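You operate a simulated robot arm through the tools that you are given. There is no shell and no other tool. Be economical: measure what you need, move in short steps, check, and stop when the job is done.

The job below is to be done with a simulated robot arm. You get a single attempt, and the scene is never put back.

Task
Let the wash basin out and squeegee the puddle off the east drainer.
Fine: pull the wash plug, stand it in the blue holder and wait till the basin is empty; lay the squeegee back. What is to be rubbed or washed off counts as gone when no trace of it is left.

The check looks at the end state, three seconds after you hand in, the way a careful person would. Anything else that was tipped, shoved, dropped, spilled or broken makes it a failure.

Robot
A 6-joint arm with a two-finger parallel gripper on a trunk, on a base that drives. Base frame: it is fixed to the floor where the robot stands at the start and does not move with it; the origin is under the middle of the robot, x ahead of it, y to its left, z up; the surface under the hand at the start is at about z = 0.64. Lengths are in m, angles in rad, forces in N, time in s.
With the tool pointing down near the work surface it reaches from about 0.52 to 0.9 m from the robot's upright axis, wherever it stands. Its first joint turns from -2.601 to 2.601 rad. Places, roughly: blue holder [0.5, -0.5, 0.9]; puddle [0.6, 0.9, 0.9]; squeegee [0.75, 1, 1]; wash fill band [0.7, -0.2, 0.7]; wash plug (5x5x24 cm) [0.6, 0, 0.8]; wash waste [0.6, 0, 0.6]. Payload 3.43 kg.
The tool frame sits at the grasp point between the pads (the TCP): z along the fingers, y along the line on which they close. The tips reach 0.034 m beyond it. The gripper opens to 0.128 m. The fingers are 0.024 m wide and 0.012 m thick; the gripper's body (0.048 by 0.13 m) begins 0.096 m behind the TCP.
Orientation is that of the tool frame in the base frame, as a unit quaternion [w, x, y, z]. With the fingers straight down and closing along the base's y, the tool's x points along the base's -x, its y along +y and its z along -z.

Tools
- The arm moves only by the tool nudge_tool. Its argument "commands" is a list of rows, each a list of 6 numbers: the shift along the tool's x, y, z in cm, then the turn, a rotation vector about the tool's x, y, z in rad. In form: [[x, y, z, wx, wy, wz], ...]. A call has 1 to 8 rows; each row is the pose to reach, as a shift and turn from the pose commanded when the call began, along the tool's axes at that moment. "jaw" is the opening, from 0 (shut) to 1 (fully open), set as the call begins (left out, the last holds). A row lasts 0.2 s, in which the tool goes at most 0.05 m and 0.15 rad; a call with a longer step from one row to the next is refused whole, and so is a gripper value outside its range. A pose out of reach is approached as far as the arm can. The call stops where the force on the tool passes 40 N (or 10 N more than at its start, if that is more) or the arm is blocked; 0.2 s more then pass. The fingers move at their own pace (about 0.108 m/s each) and stop on an object; they squeeze with about 22 N. The grip force told is the motor's: it shows also when the fingers shut on nothing. Time passes only in rows, and 0.2 s behind the last, so rows that repeat a pose let the fingers close. The reply holds the time, the measured pose of the TCP, the force on the tool along the base axes, the opening and the grip force, in the units named above and with some noise, with the torque about the TCP (base axes, N m) and any sound that the robot's microphone picked up.
- Cameras (640 x 400 px; columns grow to the right, rows downward): "scene" is now at [0.0292, 0.1871, 1.6472]; the picture's right is [0.19, -0.98, 0.00], its down [-0.76, -0.15, -0.63] and it looks along [0.62, 0.12, -0.78] (base axes); focal length 214 px, centre (320, 200). "wrist" rides on the gripper at [0.076, -0.011, -0.16] in the tool frame; the picture's right is [0.15, 0.99, 0.00], its down [-0.88, 0.13, -0.46] and it looks along [-0.45, 0.07, 0.89] (tool axes); focal length 234 px, centre (320, 200). There is no depth. A picture from a camera that has moved, and an enlarged one, comes with that camera's place and axes in the base frame and with its lens.
- snapshot(camera): a new picture of that camera. It takes no simulated time.
- move_column(by): slides the trunk up (or, below 0, down) by that many m; the arm and the scene camera ride with it, the base frame stays. It gives what a move gives, with no picture.
- steer(legs): drives the robot by 1 to 6 legs, each [ahead, turn to the left] in m and rad, along the robot's own axes; the way and the turn of a leg run together, so that a leg with both is an arc; at most 1.5 m and 3.142 rad a leg. The arm and the cameras ride along, it lands a little off, and it stops where it bumps. It gives what a move gives.
- turn_head(pan, tilt): turns the head with the scene camera to pan (to the left, within 2.705 rad either way) and tilt (down, from -0.506 to 1.204), counted from straight ahead of the robot. It gives what a move gives.
- inspect(camera, box): a new picture of the part [left, top, right, bottom] of that camera's present view, enlarged. It takes no simulated time.
- hand_in(): hands the job in; it is judged then, once.

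Go step by step. Nothing tells you exact positions but the pictures and the camera data: compare them with the known pose of the tool, close in by small moves and look again before you grip or let go. The budget is 120 turns and 78 pictures, counting those below and the enlarged ones. Unless the task says otherwise, let go and move clear before handing in, and close with one line.

The tools are called after "Request:" as name(argument=value, ...) on one line, values as JSON. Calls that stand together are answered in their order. nudge_tool: Moves the arm, as the interface text tells. Its arguments: {"type":"object","properties":{"commands":{"type":"array"},"jaw":{"type":"number"}},"required":["commands"]} The other tools are called the same way: move_column (by) slides the trunk up or down; steer (legs) drives the base; turn_head (pan, tilt) turns the head that bears the scene camera; snapshot (camera) takes a picture; inspect (camera, box) takes an enlarged picture of a part of a camera's view; hand_in () hands the job in.

At the start:

```text
time_s: 0.0
eef_pos: [0.6786, 0.464, 1.0004]
orientation: [0.0, -0.003, 1.0, 0.0]
ft_force: [0.0, -0.1, -0.9]
moment: [0.02, 0.03, -0.01]
opening: 0.1281
grip_force: 0.0
trunk travel left (down, up): [-0.675, 0.035]
robot x, y, heading: [0.0015, -0.0001, 0.002]
head pan, tilt: [0.195, 0.888]
```

scene: 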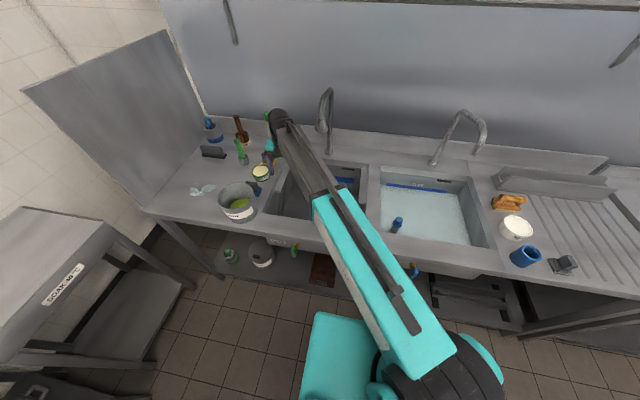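
wrist: 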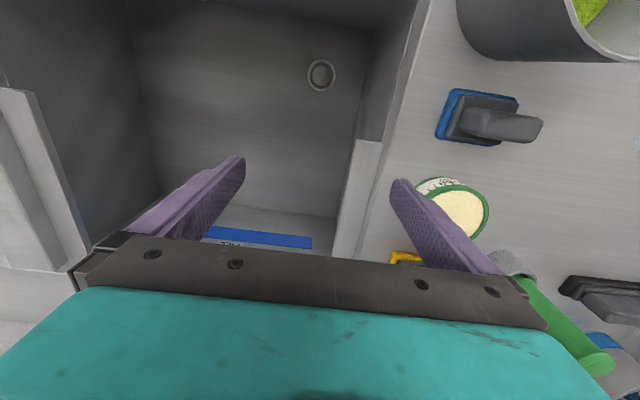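

I see two basins: an empty one, and a wash basin filled with water and a blue plug in it. The left side holds the drainer with bottles, pots and a puddle. I'll enlarge both sides.

Request:
inspect(camera="scene", box=[140, 90, 320, 230])

Request:
inspect(camera="scene", box=[370, 140, 610, 290])

```text
2.86 times, centred on (230, 160) of scene
camera zoom: at [0.0292, 0.1871, 1.6472], right [0.19, -0.98, 0.0], down [-0.76, -0.15, -0.63], along [0.62, 0.12, -0.78], focal length 613 px, centre (577, 314)
```

zoom: 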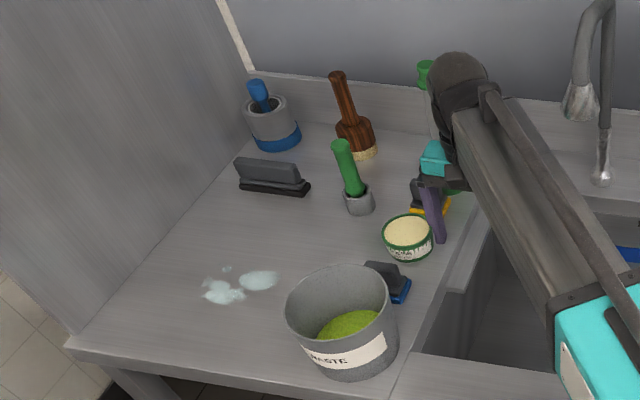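

```text
2.67 times, centred on (490, 215) of scene
camera zoom: at [0.0292, 0.1871, 1.6472], right [0.19, -0.98, 0.0], down [-0.76, -0.15, -0.63], along [0.62, 0.12, -0.78], focal length 572 px, centre (-133, 160)
```

zoom: 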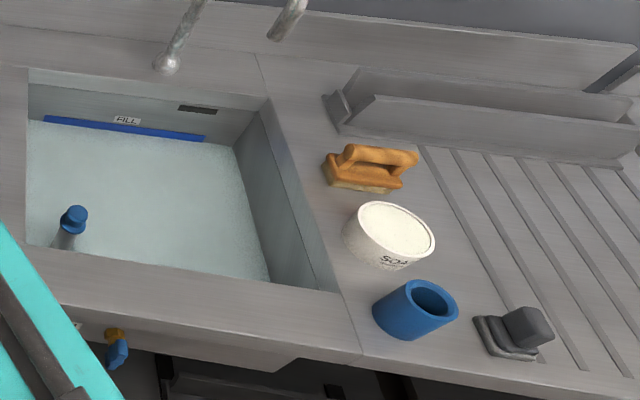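

The counter is around z≈0.88. The plug's blue knob is near (0.60,-0.04), the squeegee near (0.82,0.92) and the puddle near (0.59,0.87). I'll start with the plug and bring the hand over towards it.

Request:
nudge_tool(commands=[[2.5, -4, 0, 0, 0, 0], [5, -8, 0, 0, 0, 0], [7.5, -12, 0, 0, 0, 0], [9, -16.5, 0, 0, 0, 0], [9, -21.3, 0, 0, 0, 0], [9, -26.1, 0, 0, 0, 0], [9, -31, 0, 0, 0, 0], [9, -35.8, 0, 0, 0, 0]], jaw=1)

Request:
snapshot(camera="wrist")

```text
time_s: 1.8
eef_pos: [0.5901, 0.1034, 0.9981]
orientation: [0.001, -0.002, 1.0, 0.0]
ft_force: [0.1, -0.5, -0.7]
moment: [0.05, -0.01, 0.01]
opening: 0.1282
grip_force: 0.1
trunk travel left (down, up): [-0.675, 0.035]
robot x, y, heading: [0.003, 0.007, -0.001]
head pan, tilt: [0.195, 0.888]
```

```text
73 pictures are left
camera wrist: at [0.5163, 0.0914, 1.1572], right [-0.15, 0.99, 0.0], down [0.88, 0.13, 0.46], along [0.45, 0.07, -0.89], focal length 234 px, centre (320, 200)
```

wrist: 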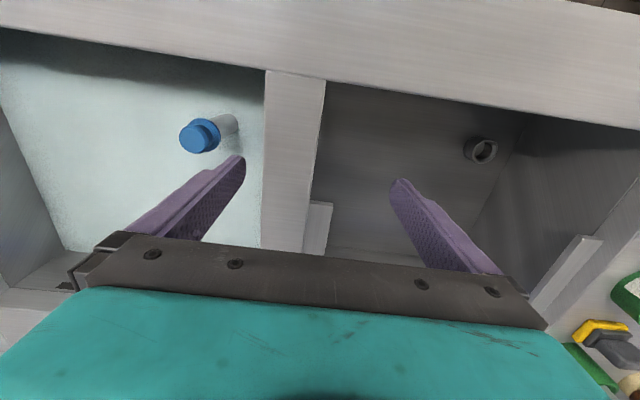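

The knob triangulates to about (0.595,-0.038), with its top at z≈0.88. The divider edge is near y≈0.034, so I'll narrow the jaw before going over and down.

Request:
nudge_tool(commands=[[-0.2, -4.7, 0, 0, 0, 0], [-0.5, -9.4, 0, 0, 0, 0], [-0.5, -14.1, 0, 0, 0, 0], [-0.5, -14.1, 3, 0, 0, 0], [-0.5, -14.1, 6, 0, 0, 0], [-0.5, -14.1, 6, 0, 0, 0]], jaw=0.65)

Request:
snapshot(camera="wrist")

Request:
snapshot(camera="scene")

```text
time_s: 3.2
eef_pos: [0.5968, -0.0357, 0.9399]
orientation: [0.0, -0.003, 1.0, 0.0]
ft_force: [0.5, 0.2, 0.0]
moment: [0.03, -0.02, 0.02]
opening: 0.0833
grip_force: 0.0
trunk travel left (down, up): [-0.675, 0.035]
robot x, y, heading: [-0.0007, 0.0036, -0.005]
head pan, tilt: [0.195, 0.888]
```

```text
72 pictures are left
camera wrist: at [0.5226, -0.0471, 1.0996], right [-0.15, 0.99, 0.0], down [0.88, 0.13, 0.46], along [0.45, 0.07, -0.89], focal length 234 px, centre (320, 200)
```

wrist: 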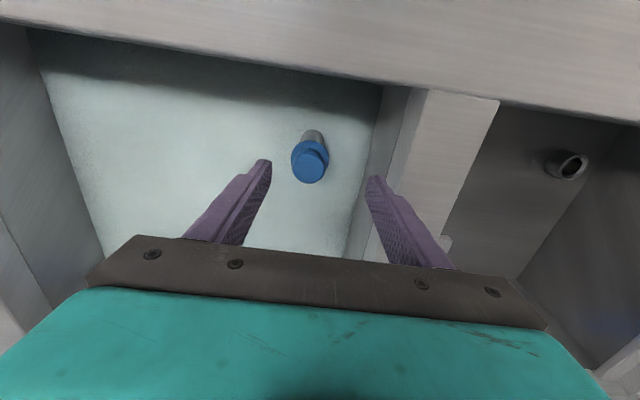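

```text
71 pictures are left
camera scene: at [0.0291, 0.1868, 1.6473], right [0.19, -0.98, 0.0], down [-0.76, -0.15, -0.63], along [0.62, 0.12, -0.78], focal length 214 px, centre (320, 200)
```

scene: 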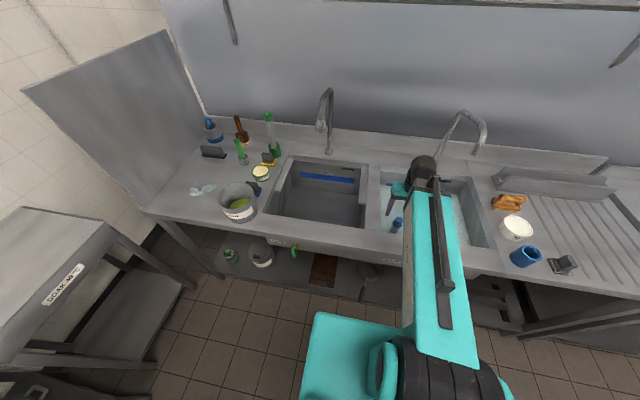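

The knob sits between the fingers, about 7 mm towards -y. I'll centre on it, go down to TCP z≈0.865 and look again.

Request:
nudge_tool(commands=[[0, -0.7, 2, 0, 0, 0], [0, -0.7, 4.5, 0, 0, 0], [0, -0.7, 7.3, 0, 0, 0], [0, -0.7, 7.3, 0, 0, 0]])

Request:
snapshot(camera="wrist")

```text
time_s: 4.2
eef_pos: [0.5958, -0.0425, 0.8664]
orientation: [0.0, -0.003, 1.0, 0.0]
ft_force: [0.8, 0.0, -0.5]
moment: [-0.02, -0.07, 0.03]
opening: 0.0834
grip_force: 0.1
trunk travel left (down, up): [-0.675, 0.035]
robot x, y, heading: [-0.0027, 0.0026, -0.001]
head pan, tilt: [0.195, 0.888]
```

```text
70 pictures are left
camera wrist: at [0.5216, -0.0548, 1.0262], right [-0.15, 0.99, 0.0], down [0.88, 0.13, 0.46], along [0.45, 0.07, -0.89], focal length 234 px, centre (320, 200)
```

wrist: 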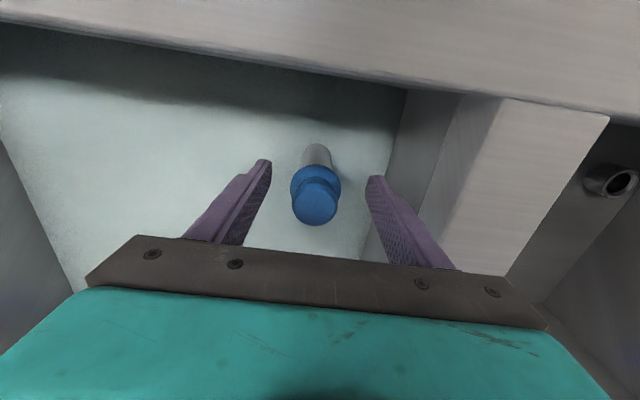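

The knob is centred, with a collar beneath it. I'll zoom in before closing.

Request:
inspect(camera="wrist", box=[240, 130, 400, 250])

```text
3.33 times, centred on (320, 190) of wrist
camera zoom: at [0.5216, -0.0548, 1.0262], right [-0.15, 0.99, 0.0], down [0.88, 0.13, 0.46], along [0.45, 0.07, -0.89], focal length 781 px, centre (320, 233)
```

zoom: 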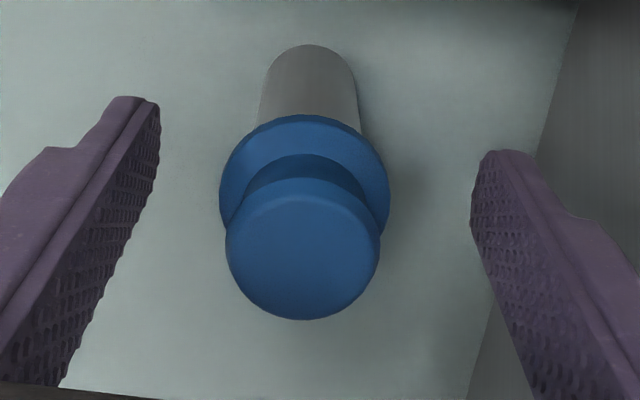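

The handle runs from about z=0.848 (collar) to 0.885. I'll raise the hand so the pads hold only the handle, then close.

Request:
nudge_tool(commands=[[0, -0.2, -1.6, 0, 0, 0], [0, -0.2, -1.6, 0, 0, 0]])

Request:
nudge_tool(commands=[[0, 0, 0, 0, 0, 0], [0, 0, 0, 0, 0, 0], [0, 0, 0, 0, 0, 0], [0, 0, 0, 0, 0, 0]], jaw=0.1)

Request:
inspect(camera="wrist", box=[240, 130, 400, 250])

```text
time_s: 4.8
eef_pos: [0.5956, -0.0431, 0.882]
orientation: [0.0, -0.003, 1.0, 0.0]
ft_force: [0.6, -0.4, 0.3]
moment: [0.0, 0.01, 0.02]
opening: 0.0832
grip_force: 0.0
trunk travel left (down, up): [-0.675, 0.035]
robot x, y, heading: [0.0035, 0.0056, -0.002]
head pan, tilt: [0.195, 0.888]
```

```text
time_s: 5.8
eef_pos: [0.5954, -0.0446, 0.8829]
orientation: [0.001, -0.003, 1.0, 0.0]
ft_force: [1.4, 0.2, 1.4]
moment: [0.01, -0.03, 0.02]
opening: 0.0415
grip_force: 21.4
trunk travel left (down, up): [-0.675, 0.035]
robot x, y, heading: [-0.0012, 0.005, -0.002]
head pan, tilt: [0.195, 0.888]
```

```text
3.33 times, centred on (320, 190) of wrist
camera zoom: at [0.5215, -0.0564, 1.042], right [-0.15, 0.99, 0.0], down [0.88, 0.13, 0.46], along [0.45, 0.07, -0.89], focal length 781 px, centre (320, 233)
```

zoom: 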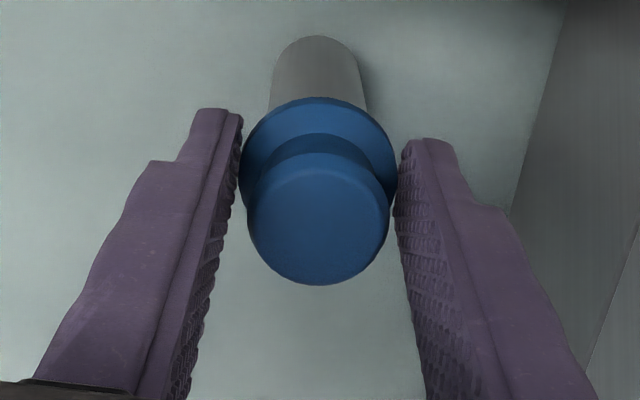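

The opening of 0.0415 shows the pads are on the collar. I'll open, rise 1.3 cm and close on the handle instead.

Request:
nudge_tool(commands=[[0, 0, 0, 0, 0, 0], [0, 0, 0, 0, 0, 0], [0, 0, -1.3, 0, 0, 0], [0, 0, -1.3, 0, 0, 0]], jaw=0.5)

Request:
nudge_tool(commands=[[0, 0, 0, 0, 0, 0], [0, 0, 0, 0, 0, 0], [0, 0, 0, 0, 0, 0], [0, 0, 0, 0, 0, 0]], jaw=0.05)

Request:
inspect(camera="wrist", box=[240, 130, 400, 250])

```text
time_s: 6.8
eef_pos: [0.596, -0.0453, 0.8962]
orientation: [-0.001, -0.003, 1.0, 0.0]
ft_force: [0.3, 0.3, 0.2]
moment: [0.0, -0.05, -0.01]
opening: 0.064
grip_force: 0.1
trunk travel left (down, up): [-0.675, 0.035]
robot x, y, heading: [-0.0037, 0.0035, -0.003]
head pan, tilt: [0.195, 0.888]
```

```text
time_s: 7.8
eef_pos: [0.5957, -0.0455, 0.8965]
orientation: [0.0, -0.004, 1.0, 0.0]
ft_force: [0.4, -1.0, -0.1]
moment: [-0.3, 0.01, -0.02]
opening: 0.0312
grip_force: 22.0
trunk travel left (down, up): [-0.675, 0.035]
robot x, y, heading: [0.0, 0.0041, -0.003]
head pan, tilt: [0.195, 0.888]
```

```text
3.33 times, centred on (320, 190) of wrist
camera zoom: at [0.5223, -0.0568, 1.0555], right [-0.15, 0.99, 0.0], down [0.88, 0.13, 0.46], along [0.45, 0.07, -0.89], focal length 781 px, centre (320, 233)
```

zoom: 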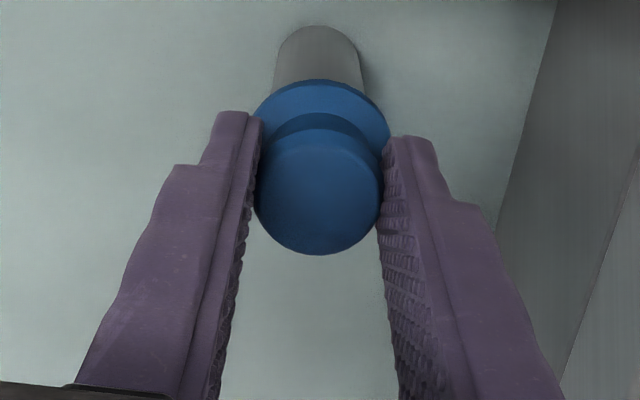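

The pads now hold the handle at an opening of 0.031. I'll pull straight up a short way.

Request:
nudge_tool(commands=[[0, 0, -0.5, 0, 0, 0], [0, 0, -1, 0, 0, 0], [0, 0, -2, 0, 0, 0], [0, 0, -3, 0, 0, 0], [0, 0, -4, 0, 0, 0], [0, 0, -5, 0, 0, 0]])

Request:
snapshot(camera="wrist")

```text
time_s: 9.2
eef_pos: [0.5967, -0.0438, 0.945]
orientation: [-0.001, -0.002, 1.0, 0.0]
ft_force: [-0.1, -0.7, -2.2]
moment: [0.02, 0.0, -0.02]
opening: 0.0315
grip_force: 22.0
trunk travel left (down, up): [-0.675, 0.035]
robot x, y, heading: [-0.0005, 0.005, 0.0]
head pan, tilt: [0.195, 0.888]
```

```text
66 pictures are left
camera wrist: at [0.5221, -0.0562, 1.1049], right [-0.15, 0.99, 0.0], down [0.88, 0.13, 0.46], along [0.45, 0.07, -0.89], focal length 234 px, centre (320, 200)
```

wrist: 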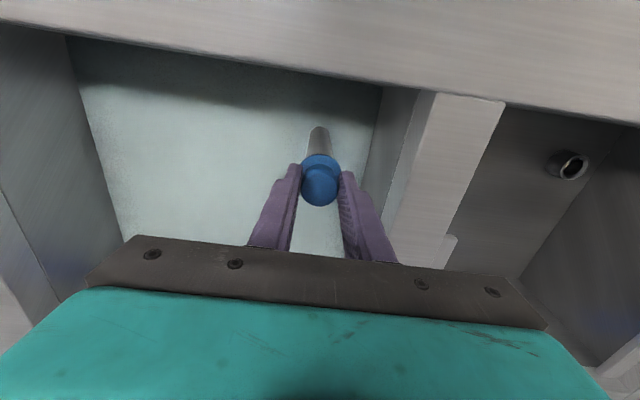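

The plug is free of the waste. I'll lift it high enough to clear the rim and the holder.

Request:
nudge_tool(commands=[[0, 0, -4, 0, 0, 0], [0, 0, -8, 0, 0, 0], [0, 0, -12, 0, 0, 0], [0, 0, -16, 0, 0, 0], [0, 0, -20, 0, 0, 0], [0, 0, -24, 0, 0, 0], [0, 0, -28, 0, 0, 0], [0, 0, -31, 0, 0, 0]])

Request:
snapshot(camera="scene")

Request:
snapshot(camera="wrist")

```text
time_s: 10.3
eef_pos: [0.603, -0.0434, 1.1169]
orientation: [0.01, -0.002, 1.0, 0.0]
ft_force: [11.9, -0.3, -18.6]
moment: [0.1, 0.49, 0.02]
opening: 0.0311
grip_force: 21.5
trunk travel left (down, up): [-0.675, 0.035]
robot x, y, heading: [-0.0026, 0.003, 0.002]
head pan, tilt: [0.195, 0.888]
stopped in row 5: the force on the tool passed its limit at 86 N (the readings are from after the stop); the commanded pose is now the measured one
```

```text
65 pictures are left
camera scene: at [0.0296, 0.1871, 1.6472], right [0.19, -0.98, 0.0], down [-0.76, -0.15, -0.63], along [0.62, 0.12, -0.78], focal length 214 px, centre (320, 200)
```

scene: 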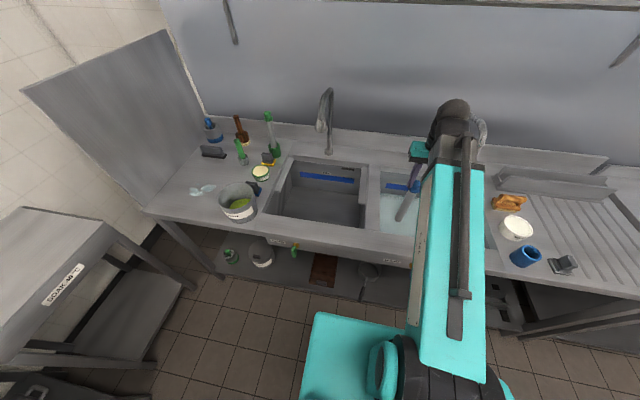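

```text
64 pictures are left
camera wrist: at [0.5251, -0.0563, 1.2748], right [-0.15, 0.99, 0.0], down [0.87, 0.14, 0.47], along [0.47, 0.07, -0.88], focal length 234 px, centre (320, 200)
```

wrist: 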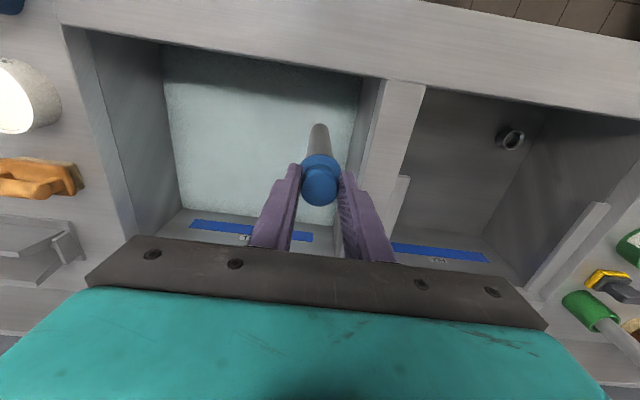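

The lift stopped on contact at z≈1.117. I'll zoom in to see what the hand touched, since the tap looks close to the wrist.

Request:
inspect(camera="scene", box=[380, 80, 540, 240])

```text
2.50 times, centred on (460, 160) of scene
camera zoom: at [0.0296, 0.1871, 1.6472], right [0.19, -0.98, 0.0], down [-0.76, -0.15, -0.63], along [0.62, 0.12, -0.78], focal length 536 px, centre (-30, 300)
```

zoom: 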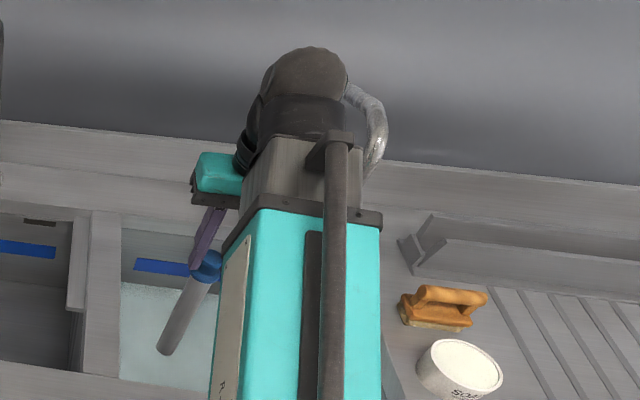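

The contact pushes the tool down and forward, so the wrist most likely came up under the tap spout. I'll drop 2 cm, pull 4 cm back and a little to +y, away from the tap.

Request:
nudge_tool(commands=[[0, 0, 1, 0, 0, 0], [0, 0, 2.5, 0, 0, 0], [2, 0.7, 2.5, 0, 0, 0], [4, 1.5, 2.5, 0, 0, 0]])

Request:
inspect(camera="scene", box=[380, 80, 540, 240])

```text
time_s: 11.3
eef_pos: [0.5617, -0.028, 1.0908]
orientation: [0.008, -0.003, 1.0, 0.0]
ft_force: [0.9, 0.3, -2.6]
moment: [0.01, -0.02, 0.01]
opening: 0.031
grip_force: 22.0
trunk travel left (down, up): [-0.675, 0.035]
robot x, y, heading: [-0.0005, 0.0021, -0.002]
head pan, tilt: [0.195, 0.888]
```

```text
2.50 times, centred on (460, 160) of scene
camera zoom: at [0.0291, 0.1872, 1.6472], right [0.19, -0.98, 0.0], down [-0.76, -0.15, -0.63], along [0.62, 0.12, -0.78], focal length 536 px, centre (-30, 300)
```

zoom: 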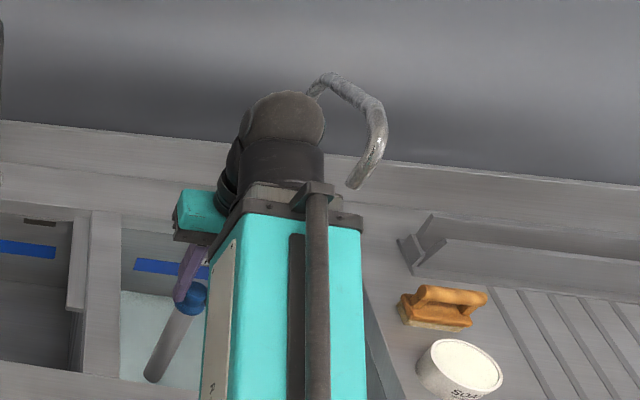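

The force is back to normal. I'll retry the lift slowly at this pulled-back spot to learn whether the contact depends on height or place.

Request:
nudge_tool(commands=[[0, 0, -1, 0, 0, 0], [0, 0, -2, 0, 0, 0], [0, 0, -3, 0, 0, 0], [0, 0, -4, 0, 0, 0], [0, 0, -5, 0, 0, 0], [0, 0, -6, 0, 0, 0], [0, 0, -7, 0, 0, 0]])

Request:
inspect(camera="scene", box=[380, 60, 540, 220])

```text
time_s: 11.9
eef_pos: [0.5634, -0.0302, 1.1084]
orientation: [0.013, -0.002, 1.0, 0.0]
ft_force: [8.1, 0.2, -14.3]
moment: [-0.09, 0.42, -0.01]
opening: 0.0312
grip_force: 22.2
trunk travel left (down, up): [-0.675, 0.035]
robot x, y, heading: [-0.0005, 0.0034, 0.001]
head pan, tilt: [0.195, 0.888]
stopped in row 3: the force on the tool passed its limit at 53 N (the readings are from after the stop); the commanded pose is now the measured one
```

```text
2.50 times, centred on (460, 140) of scene
camera zoom: at [0.0295, 0.187, 1.6472], right [0.19, -0.98, 0.0], down [-0.76, -0.15, -0.63], along [0.62, 0.12, -0.78], focal length 536 px, centre (-30, 350)
```

zoom: 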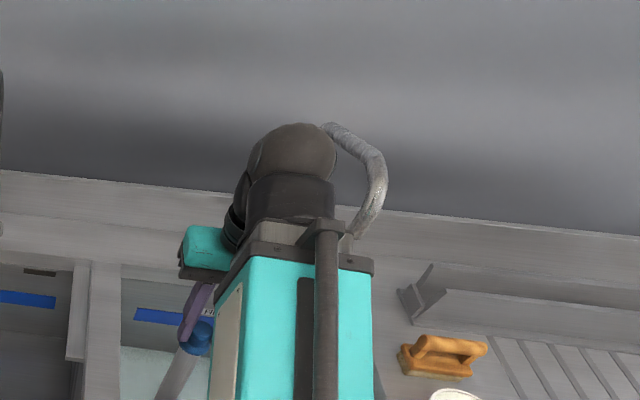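

It stopped at the same height with force pointing down and forward. The moment puts the contact about 7 cm behind and 17 cm above the TCP, so the wrist camera is touching the robot's own forearm. I'll lower a bit and yaw the hand half a turn so the camera is on the far side.

Request:
nudge_tool(commands=[[0, 0, 2, 0, 0, 0], [0, 0, 4, 0, 0, 0], [0, 0, 4, 0, 0, 0.15], [0, 0, 4, 0, 0, 0.3], [0, 0, 4, 0, 0, 0.45], [0, 0, 4, 0, 0, 0.6], [0, 0, 4, 0, 0, 0.75], [0, 0, 4, 0, 0, 0.9]])

Request:
nudge_tool(commands=[[0, 0, 0, 0, 0, 0.15], [0, 0, 0, 0, 0, 0.3], [0, 0, 0, 0, 0, 0.45], [0, 0, 0, 0, 0, 0.6], [0, 0, 0, 0, 0, 0.75], [0, 0, 0, 0, 0, 0.9], [0, 0, 0, 0, 0, 1.05], [0, 0, 0, 0, 0, 1.2]])

Request:
nudge_tool(commands=[[0, 0, 0, 0, 0, 0.15], [0, 0, 0, 0, 0, 0.3], [0, 0, 0, 0, 0, 0.45], [0, 0, 0, 0, 0, 0.6], [0, 0, 0, 0, 0, 0.75], [0, 0, 0, 0, 0, 0.9], [0, 0, 0, 0, 0, 1.04]])

Request:
snapshot(camera="wrist")

```text
time_s: 13.7
eef_pos: [0.566, -0.0294, 1.07]
orientation: [0.012, 0.434, 0.901, 0.005]
ft_force: [-0.3, -0.7, -2.7]
moment: [0.0, 0.01, 0.01]
opening: 0.0313
grip_force: 21.8
trunk travel left (down, up): [-0.675, 0.035]
robot x, y, heading: [-0.0001, 0.0001, 0.001]
head pan, tilt: [0.195, 0.888]
```

```text
time_s: 15.5
eef_pos: [0.566, -0.0295, 1.069]
orientation: [0.006, 0.867, 0.499, 0.011]
ft_force: [0.5, 0.4, -2.1]
moment: [-0.01, 0.01, -0.01]
opening: 0.0311
grip_force: 21.9
trunk travel left (down, up): [-0.675, 0.035]
robot x, y, heading: [-0.0022, 0.004, 0.003]
head pan, tilt: [0.195, 0.888]
```

```text
time_s: 17.1
eef_pos: [0.564, -0.0535, 1.0678]
orientation: [-0.003, 1.0, 0.009, 0.014]
ft_force: [0.2, -0.8, -2.5]
moment: [0.06, 0.02, 0.05]
opening: 0.0312
grip_force: 22.2
out of reach, approached as far as the arm can: row 7
trunk travel left (down, up): [-0.675, 0.035]
robot x, y, heading: [0.0025, 0.0041, 0.002]
head pan, tilt: [0.195, 0.888]
```

```text
60 pictures are left
camera wrist: at [0.6373, -0.0424, 1.2307], right [0.16, -0.99, 0.0], down [-0.89, -0.15, 0.43], along [-0.43, -0.07, -0.9], focal length 234 px, centre (320, 200)
```

wrist: 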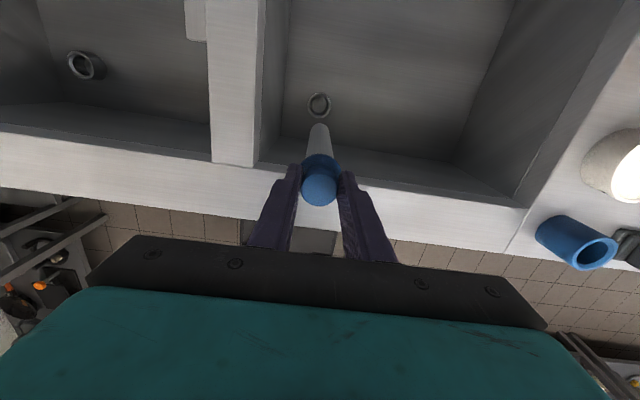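

The basin already looks empty. The turn ended at a joint limit, so I'll back off 0.25 rad and then lift gently.

Request:
nudge_tool(commands=[[0, -1, 0, 0, 0, -0.12], [0, -2, 0, 0, 0, -0.25], [0, -2, 0, 0, 0, -0.25]])

Request:
nudge_tool(commands=[[0, 0, -2, 0, 0, 0], [0, 0, -4, 0, 0, 0], [0, 0, -6, 0, 0, 0], [0, 0, -8, 0, 0, 0], [0, 0, -10, 0, 0, 0], [0, 0, -12, 0, 0, 0], [0, 0, -14, 0, 0, 0], [0, 0, -16, 0, 0, 0]])

Request:
snapshot(camera="scene")

```text
time_s: 17.9
eef_pos: [0.5648, -0.0334, 1.0681]
orientation: [0.001, 0.992, 0.128, 0.011]
ft_force: [0.1, -0.6, -1.7]
moment: [0.0, -0.01, 0.0]
opening: 0.0313
grip_force: 22.1
trunk travel left (down, up): [-0.675, 0.035]
robot x, y, heading: [-0.0012, 0.006, -0.004]
head pan, tilt: [0.195, 0.888]
```

```text
time_s: 19.7
eef_pos: [0.5677, -0.0324, 1.2147]
orientation: [0.003, 0.992, 0.128, 0.016]
ft_force: [-0.6, -0.3, -2.4]
moment: [0.0, 0.02, 0.01]
opening: 0.031
grip_force: 22.6
out of reach, approached as far as the arm can: row 8
trunk travel left (down, up): [-0.675, 0.035]
robot x, y, heading: [0.0024, 0.0028, -0.002]
head pan, tilt: [0.195, 0.888]
```

```text
59 pictures are left
camera scene: at [0.0297, 0.187, 1.6472], right [0.19, -0.98, 0.0], down [-0.76, -0.15, -0.63], along [0.62, 0.12, -0.78], focal length 214 px, centre (320, 200)
```

scene: 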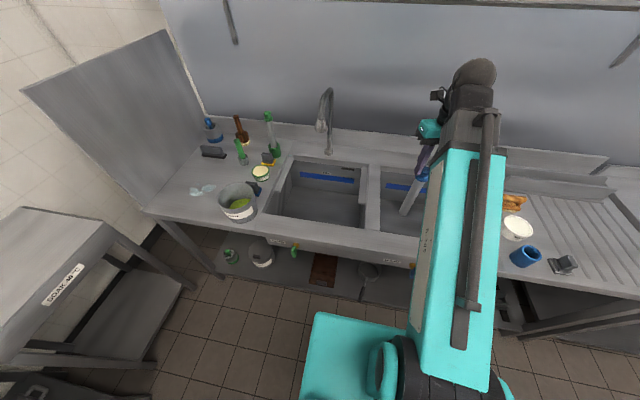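

The tool is clear at z≈1.215. Triangulating the blue holder's mouth from both cameras gives about (0.489,-0.468,0.96). I'll raise the trunk and swing towards it, yawing with the arm.

Request:
move_column(by=0.034)

Request:
nudge_tool(commands=[[-1.87, 4.01, 0, 0, 0, 0.07], [-3.74, 8.03, 0, 0, 0, 0.14], [-5.61, 12.04, 0, 0, 0, 0.21], [-7.48, 16.06, 0, 0, 0, 0.28], [-9.35, 20.07, 0, 0, 0, 0.35], [-11.2, 24.1, 0, 0, 0, 0.42], [-13.1, 28.1, 0, 0, 0, 0.49], [-14.97, 32.1, 0, 0, 0, 0.56]])

Request:
snapshot(camera="wrist")

Request:
snapshot(camera="scene")

```text
time_s: 20.5
eef_pos: [0.5659, -0.0325, 1.2482]
orientation: [0.002, 0.992, 0.128, 0.017]
ft_force: [-0.2, -0.3, -1.2]
moment: [-0.03, 0.01, 0.04]
opening: 0.0314
grip_force: 21.9
trunk travel left (down, up): [-0.709, 0.001]
robot x, y, heading: [-0.0012, 0.0016, 0.002]
head pan, tilt: [0.195, 0.888]
```

```text
time_s: 22.3
eef_pos: [0.5035, -0.3826, 1.2497]
orientation: [-0.002, 0.988, -0.152, 0.016]
ft_force: [0.2, -0.1, -2.0]
moment: [0.03, 0.03, -0.01]
opening: 0.0313
grip_force: 21.6
trunk travel left (down, up): [-0.709, 0.001]
robot x, y, heading: [-0.0005, 0.0039, 0.002]
head pan, tilt: [0.195, 0.888]
```

```text
58 pictures are left
camera wrist: at [0.575, -0.3959, 1.411], right [-0.16, -0.99, 0.0], down [-0.89, 0.14, 0.43], along [-0.42, 0.07, -0.9], focal length 234 px, centre (320, 200)
```

wrist: 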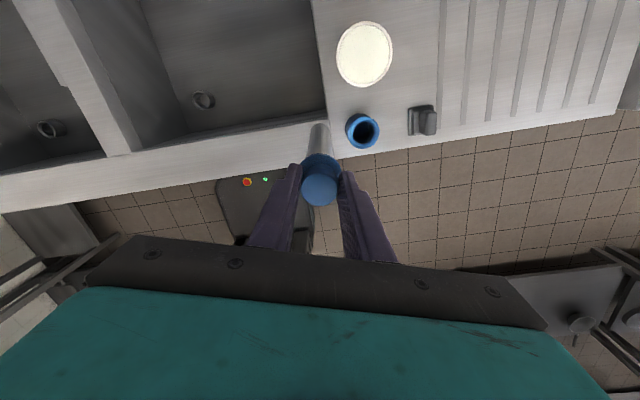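

```text
57 pictures are left
camera scene: at [0.0292, 0.1862, 1.6814], right [0.19, -0.98, 0.0], down [-0.76, -0.15, -0.63], along [0.62, 0.12, -0.78], focal length 214 px, centre (320, 200)
```

scene: 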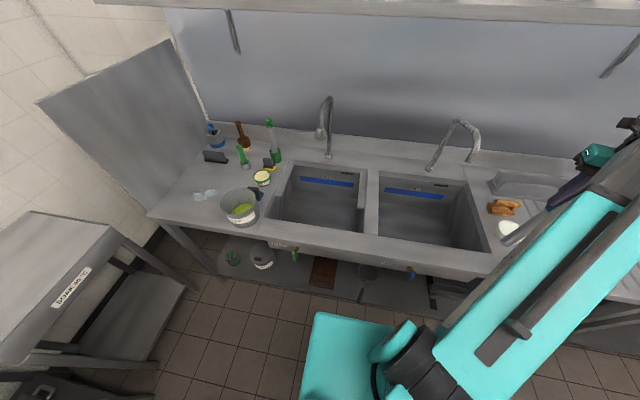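

The holder mouth refines to (0.492,-0.465,0.96). I'll move over it and take out the 0.03 rad tilt of the tool.

Request:
nudge_tool(commands=[[0.7, 4.1, 0, -0.005, -0.015, 0], [1.4, 8.2, 0, -0.0096, -0.0305, 0], [1.4, 8.2, 0, -0.0096, -0.0305, 0]])

Request:
snapshot(camera="wrist")

Request:
turn_head(pan=-0.75, tilt=0.85)

Request:
snapshot(camera="scene")

```text
time_s: 23.1
eef_pos: [0.4906, -0.4659, 1.2484]
orientation: [0.001, 0.989, -0.151, 0.0]
ft_force: [0.6, 0.5, -2.1]
moment: [-0.01, -0.03, 0.02]
opening: 0.0313
grip_force: 22.1
trunk travel left (down, up): [-0.709, 0.001]
robot x, y, heading: [0.0019, 0.0029, -0.003]
head pan, tilt: [0.195, 0.888]
```

```text
56 pictures are left
camera wrist: at [0.5681, -0.4773, 1.4082], right [-0.16, -0.99, 0.0], down [-0.88, 0.14, 0.46], along [-0.45, 0.07, -0.89], focal length 234 px, centre (320, 200)
```

wrist: 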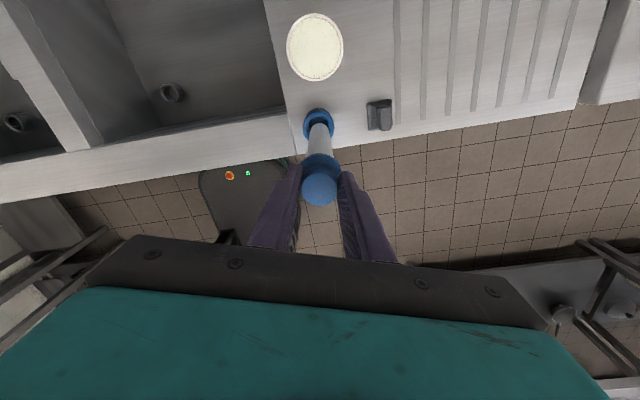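

```text
time_s: 24.3
eef_pos: [0.491, -0.4653, 1.2492]
orientation: [-0.001, 0.988, -0.151, 0.0]
ft_force: [-0.1, 0.6, -2.5]
moment: [0.01, -0.03, -0.02]
opening: 0.0313
grip_force: 21.6
trunk travel left (down, up): [-0.709, 0.001]
robot x, y, heading: [0.004, 0.0032, 0.001]
head pan, tilt: [-0.75, 0.85]
```

```text
55 pictures are left
camera scene: at [0.0118, 0.1188, 1.6842], right [-0.68, -0.73, 0.0], down [-0.55, 0.51, -0.66], along [0.48, -0.45, -0.75], focal length 214 px, centre (320, 200)
```

scene: 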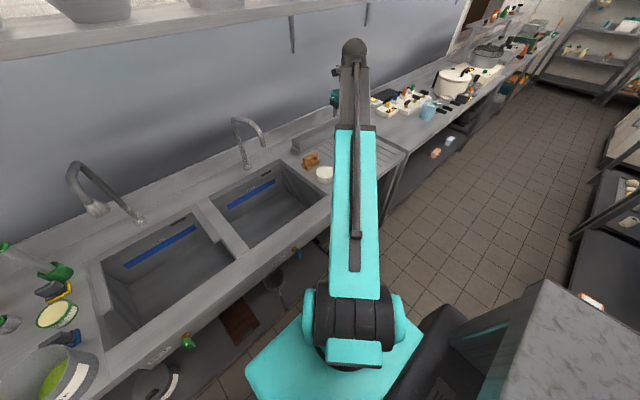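

The arm hides the holder from the scene camera, so I'll check alignment with a wrist close-up.

Request:
inspect(camera="wrist", box=[260, 90, 388, 170])

```text
5.00 times, centred on (324, 130) of wrist
camera zoom: at [0.5683, -0.4773, 1.4082], right [-0.16, -0.99, 0.0], down [-0.88, 0.14, 0.46], along [-0.45, 0.07, -0.89], focal length 1171 px, centre (300, 550)
```

zoom: 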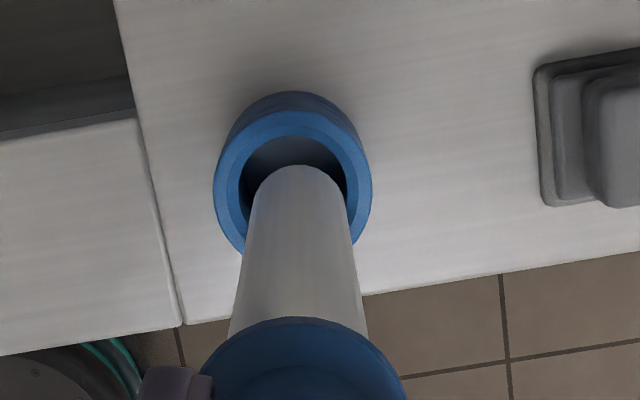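

The plug end measures about 34 mm wide and the mouth about 40 mm, so it fits with little slack. I need about +2 mm in both x and y. I'll correct that and drop to just above the rim.

Request:
nudge_tool(commands=[[0.12, -0.28, 1, 0, 0, 0], [0.12, -0.28, 2.3, 0, 0, 0], [0.12, -0.28, 2.3, 0, 0, 0]])

Request:
inspect(camera="wrist", box=[260, 90, 388, 170])

```text
time_s: 25.1
eef_pos: [0.4921, -0.462, 1.2229]
orientation: [0.0, 0.989, -0.151, 0.0]
ft_force: [-0.8, -0.3, -2.5]
moment: [0.0, -0.02, 0.02]
opening: 0.0314
grip_force: 22.2
trunk travel left (down, up): [-0.709, 0.001]
robot x, y, heading: [0.0032, 0.0061, 0.005]
head pan, tilt: [-0.75, 0.85]
```

```text
5.00 times, centred on (324, 130) of wrist
camera zoom: at [0.5703, -0.4737, 1.3835], right [-0.16, -0.99, 0.0], down [-0.88, 0.14, 0.46], along [-0.45, 0.07, -0.89], focal length 1171 px, centre (300, 550)
```

zoom: 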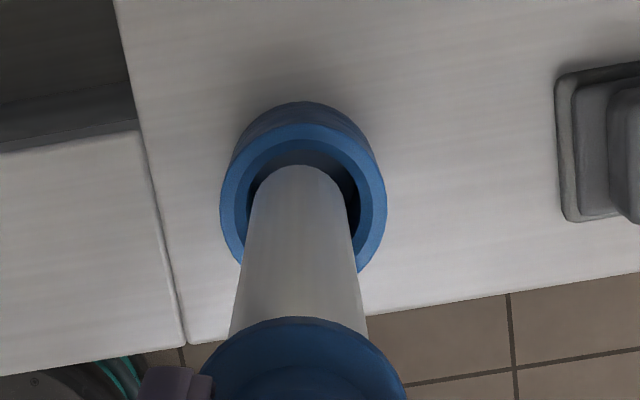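

It lines up within about 1.5 mm. I'll trim by 1 mm and descend slowly, watching the force.

Request:
nudge_tool(commands=[[0.08, 0.1, 0, 0, 0, 0], [0.08, 0.1, 0.6, 0, 0, 0], [0.08, 0.1, 1.2, 0, 0, 0], [0.08, 0.1, 1.8, 0, 0, 0], [0.08, 0.1, 2.4, 0, 0, 0]])

Request:
inspect(camera="wrist", box=[260, 90, 388, 170])

```text
time_s: 26.3
eef_pos: [0.4957, -0.4632, 1.1989]
orientation: [0.0, 0.989, -0.151, 0.001]
ft_force: [-0.1, -0.8, -2.1]
moment: [0.02, -0.05, -0.01]
opening: 0.0315
grip_force: 21.8
trunk travel left (down, up): [-0.709, 0.001]
robot x, y, heading: [0.0003, 0.0021, -0.001]
head pan, tilt: [-0.75, 0.85]
```

```text
5.00 times, centred on (324, 130) of wrist
camera zoom: at [0.5724, -0.4754, 1.3592], right [-0.16, -0.99, 0.0], down [-0.88, 0.14, 0.46], along [-0.45, 0.07, -0.89], focal length 1171 px, centre (300, 550)
```

zoom: 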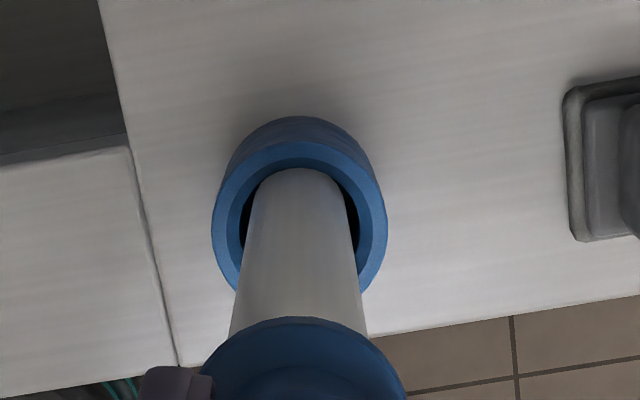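

The end seems to be at or in the mouth but biased about 3 mm to +x, with no contact force. I'll shift back 2.5 mm and look again.

Request:
nudge_tool(commands=[[-0.24, 0.07, 0, 0, 0, 0], [-0.24, 0.07, 0, 0, 0, 0]])

Request:
inspect(camera="wrist", box=[284, 100, 364, 150])

```text
time_s: 26.9
eef_pos: [0.4919, -0.463, 1.1992]
orientation: [-0.001, 0.988, -0.152, 0.0]
ft_force: [0.3, -0.1, -2.8]
moment: [-0.01, -0.01, -0.03]
opening: 0.0313
grip_force: 22.0
trunk travel left (down, up): [-0.709, 0.001]
robot x, y, heading: [0.0012, 0.0063, -0.003]
head pan, tilt: [-0.75, 0.85]
```

```text
8.00 times, centred on (324, 125) of wrist
camera zoom: at [0.5698, -0.4752, 1.3591], right [-0.16, -0.99, 0.0], down [-0.88, 0.14, 0.46], along [-0.45, 0.07, -0.89], focal length 1873 px, centre (288, 800)
```

zoom: 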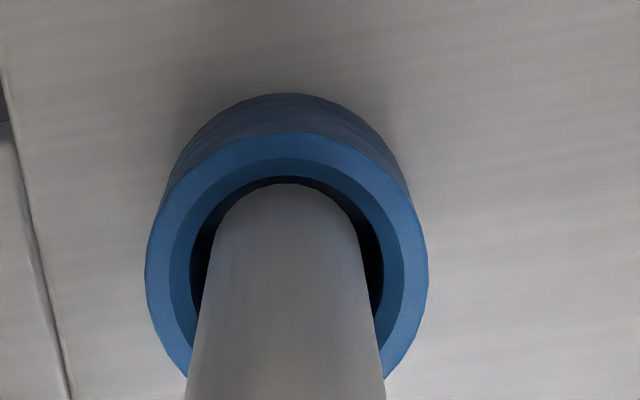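

The rod is now well inside the chamfered mouth and centred. I'll go down further in small steps.

Request:
nudge_tool(commands=[[-0.07, 0.02, 0.7, 0, 0, 0], [-0.07, 0.02, 1.4, 0, 0, 0], [-0.07, 0.02, 2.1, 0, 0, 0], [-0.07, 0.02, 2.8, 0, 0, 0]])

Request:
inspect(camera="wrist", box=[264, 100, 376, 170])

```text
time_s: 27.9
eef_pos: [0.4918, -0.4639, 1.1717]
orientation: [0.0, 0.989, -0.151, 0.001]
ft_force: [-0.4, 0.4, -2.6]
moment: [-0.01, -0.03, -0.04]
opening: 0.0315
grip_force: 22.2
trunk travel left (down, up): [-0.709, 0.001]
robot x, y, heading: [-0.0038, 0.0045, 0.006]
head pan, tilt: [-0.75, 0.85]
```

```text
5.71 times, centred on (320, 135) of wrist
camera zoom: at [0.5687, -0.4758, 1.3317], right [-0.16, -0.99, 0.0], down [-0.88, 0.14, 0.45], along [-0.45, 0.07, -0.89], focal length 1338 px, centre (320, 571)
```

zoom: 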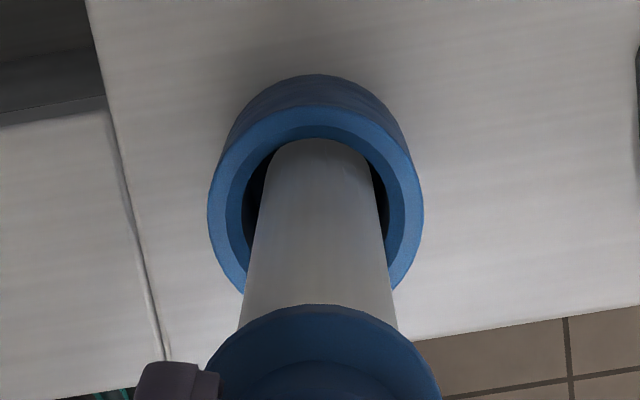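

The rod passes down inside the hole without contact force. I'll continue to the floor of the holder in small steps.

Request:
nudge_tool(commands=[[0, 0, 0.5, 0, 0, 0], [0, 0, 1, 0, 0, 0], [0, 0, 1.5, 0, 0, 0], [0, 0, 2, 0, 0, 0]])

Request:
nudge_tool(commands=[[0, 0, 0.3, 0, 0, 0], [0, 0, 0.6, 0, 0, 0]])

Request:
inspect(camera="wrist", box=[240, 90, 400, 190])

```text
time_s: 28.9
eef_pos: [0.4918, -0.4618, 1.153]
orientation: [0.0, 0.989, -0.151, 0.002]
ft_force: [0.3, -0.3, 16.1]
moment: [-0.31, 0.18, -0.05]
opening: 0.0316
grip_force: 22.0
trunk travel left (down, up): [-0.709, 0.001]
robot x, y, heading: [0.0006, 0.0032, 0.005]
head pan, tilt: [-0.75, 0.85]
```

```text
time_s: 29.7
eef_pos: [0.4907, -0.4621, 1.1476]
orientation: [0.002, 0.989, -0.151, 0.002]
ft_force: [-1.9, 1.1, 19.8]
moment: [0.48, 0.58, -0.02]
opening: 0.0314
grip_force: 21.4
trunk travel left (down, up): [-0.709, 0.001]
robot x, y, heading: [-0.0015, 0.0041, 0.001]
head pan, tilt: [-0.75, 0.85]
stopped in row 2: the force on the tool passed its limit at 41 N (the readings are from after the stop); the commanded pose is now the measured one
```

```text
4.00 times, centred on (320, 140) of wrist
camera zoom: at [0.5677, -0.4737, 1.3085], right [-0.16, -0.99, 0.0], down [-0.88, 0.14, 0.45], along [-0.45, 0.07, -0.89], focal length 937 px, centre (320, 440)
```

zoom: 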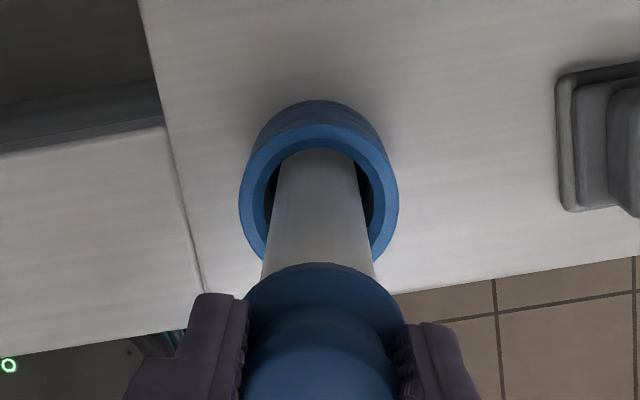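

The plug bottomed out about 6 cm deep in the holder. I'll ease the pressure by 2 mm and open the jaw.

Request:
nudge_tool(commands=[[0, 0, -0.1, 0, 0, 0], [0, 0, -0.1, 0, 0, 0]])

Request:
nudge_tool(commands=[[0, 0, 0, 0, 0, 0], [0, 0, 0, 0, 0, 0], [0, 0, 0, 0, 0, 0]], jaw=0.55)

Request:
inspect(camera="wrist", box=[240, 90, 400, 190])

```text
time_s: 30.3
eef_pos: [0.4912, -0.4621, 1.149]
orientation: [0.002, 0.988, -0.151, 0.001]
ft_force: [-3.0, 2.4, 15.1]
moment: [0.3, 0.62, 0.0]
opening: 0.0315
grip_force: 22.3
trunk travel left (down, up): [-0.709, 0.001]
robot x, y, heading: [-0.0017, -0.0005, 0.003]
head pan, tilt: [-0.75, 0.85]
```

```text
time_s: 31.1
eef_pos: [0.4925, -0.4619, 1.1469]
orientation: [0.001, 0.988, -0.151, 0.002]
ft_force: [0.2, 0.6, 3.9]
moment: [0.14, -0.03, 0.02]
opening: 0.0708
grip_force: 0.1
trunk travel left (down, up): [-0.709, 0.001]
robot x, y, heading: [0.0012, 0.0023, -0.002]
head pan, tilt: [-0.75, 0.85]
```

```text
4.00 times, centred on (320, 140) of wrist
camera zoom: at [0.569, -0.4748, 1.3073], right [-0.16, -0.99, 0.0], down [-0.88, 0.14, 0.45], along [-0.45, 0.07, -0.89], focal length 937 px, centre (320, 440)
```

zoom: 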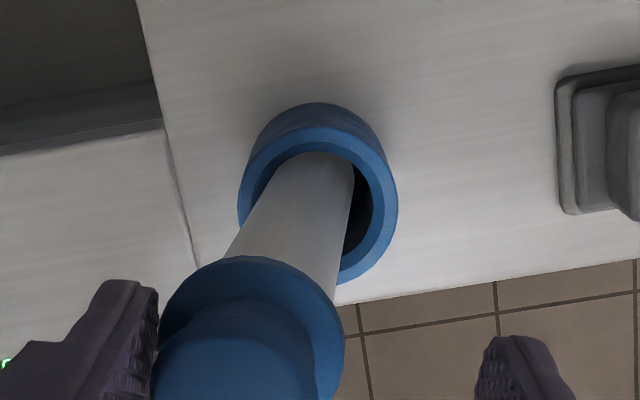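

The plug leans slightly within the holder's slack, which is normal for a loose fit. I'll open fully and rise clear.

Request:
nudge_tool(commands=[[0, 0, 0, 0, 0, 0], [0, 0, 0, 0, 0, 0], [0, 0, 0, 0, 0, 0], [0, 0, 0, 0, 0, 0]], jaw=1)

Request:
nudge_tool(commands=[[0, 0, -1.5, 0, 0, 0], [0, 0, -3, 0, 0, 0], [0, 0, -5, 0, 0, 0], [0, 0, -7, 0, 0, 0], [0, 0, -9, 0, 0, 0]])

Request:
snapshot(camera="wrist")

```text
time_s: 32.1
eef_pos: [0.492, -0.4631, 1.1476]
orientation: [0.001, 0.989, -0.151, 0.002]
ft_force: [-0.3, 0.3, -0.3]
moment: [0.02, 0.0, 0.0]
opening: 0.1279
grip_force: 0.0
trunk travel left (down, up): [-0.709, 0.001]
robot x, y, heading: [-0.0009, 0.002, -0.009]
head pan, tilt: [-0.75, 0.85]
```

```text
time_s: 33.3
eef_pos: [0.4915, -0.4634, 1.2365]
orientation: [0.001, 0.988, -0.151, 0.003]
ft_force: [0.9, -0.3, -0.5]
moment: [0.01, 0.01, 0.0]
opening: 0.1283
grip_force: 0.1
trunk travel left (down, up): [-0.709, 0.001]
robot x, y, heading: [-0.0019, 0.0033, -0.002]
head pan, tilt: [-0.75, 0.85]
```

```text
47 pictures are left
camera wrist: at [0.5685, -0.4754, 1.3975], right [-0.16, -0.99, 0.0], down [-0.88, 0.14, 0.45], along [-0.45, 0.07, -0.89], focal length 234 px, centre (320, 200)
```

wrist: 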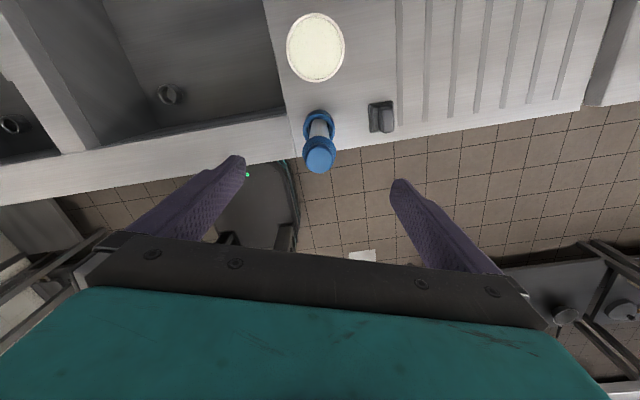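

The plug stands in the blue holder and the basin is empty. I'll swing the arm back to the front and turn the head left to plan the drive to the east drainer.

Request:
nudge_tool(commands=[[-0.9, -4.7, 0, 0, 0, -0.07], [-1.8, -9.4, 0, 0, 0, -0.14], [-2.7, -14.1, 0, 0, 0, -0.21], [-3.6, -18.8, 0, 0, 0, -0.28], [-4.5, -23.5, 0, 0, 0, -0.35], [-5.4, -28.2, 0, 0, 0, -0.42], [-6.3, -32.9, 0, 0, 0, -0.49], [-7.2, -37.6, 0, 0, 0, -0.56]])

Request:
turn_head(pan=1.0, tilt=0.75)

Request:
snapshot(camera="scene")

Request:
turn_head(pan=2.4, tilt=0.75)

Request:
snapshot(camera="scene")

```text
time_s: 35.1
eef_pos: [0.54, -0.0793, 1.2257]
orientation: [0.003, 0.992, 0.129, 0.006]
ft_force: [-0.8, 0.2, 0.3]
moment: [0.03, 0.01, 0.03]
opening: 0.1281
grip_force: 0.0
out of reach, approached as far as the arm can: row 7, 8
trunk travel left (down, up): [-0.709, 0.001]
robot x, y, heading: [0.0003, 0.004, 0.001]
head pan, tilt: [-0.75, 0.85]
```

```text
time_s: 36.9
eef_pos: [0.5392, -0.0799, 1.2271]
orientation: [0.003, 0.992, 0.127, 0.005]
ft_force: [-0.1, 0.4, 0.2]
moment: [0.0, 0.0, -0.01]
opening: 0.1283
grip_force: 0.1
trunk travel left (down, up): [-0.709, 0.001]
robot x, y, heading: [-0.0002, 0.0034, -0.003]
head pan, tilt: [1.0, 0.75]
```

```text
46 pictures are left
camera scene: at [-0.0007, 0.242, 1.6922], right [0.84, -0.54, 0.0], down [-0.37, -0.57, -0.73], along [0.4, 0.61, -0.68], focal length 214 px, centre (320, 200)
```

scene: 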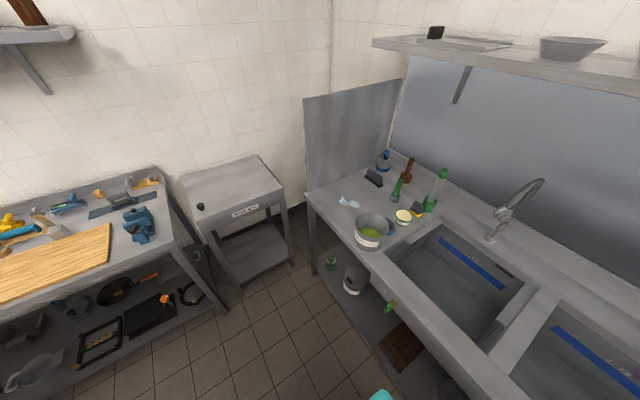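

```text
time_s: 38.4
eef_pos: [0.5402, -0.0806, 1.2266]
orientation: [0.003, 0.992, 0.128, 0.004]
ft_force: [-0.2, 0.1, 0.8]
moment: [0.0, -0.01, 0.04]
opening: 0.1282
grip_force: 0.0
trunk travel left (down, up): [-0.709, 0.001]
robot x, y, heading: [0.0, 0.0028, -0.001]
head pan, tilt: [2.4, 0.75]
```

```text
45 pictures are left
camera scene: at [-0.1066, 0.2284, 1.6922], right [0.68, 0.74, 0.0], down [0.5, -0.46, -0.73], along [-0.54, 0.49, -0.68], focal length 214 px, centre (320, 200)
```

scene: 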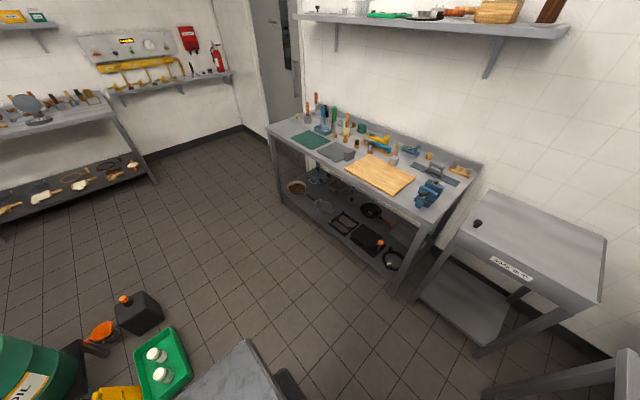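

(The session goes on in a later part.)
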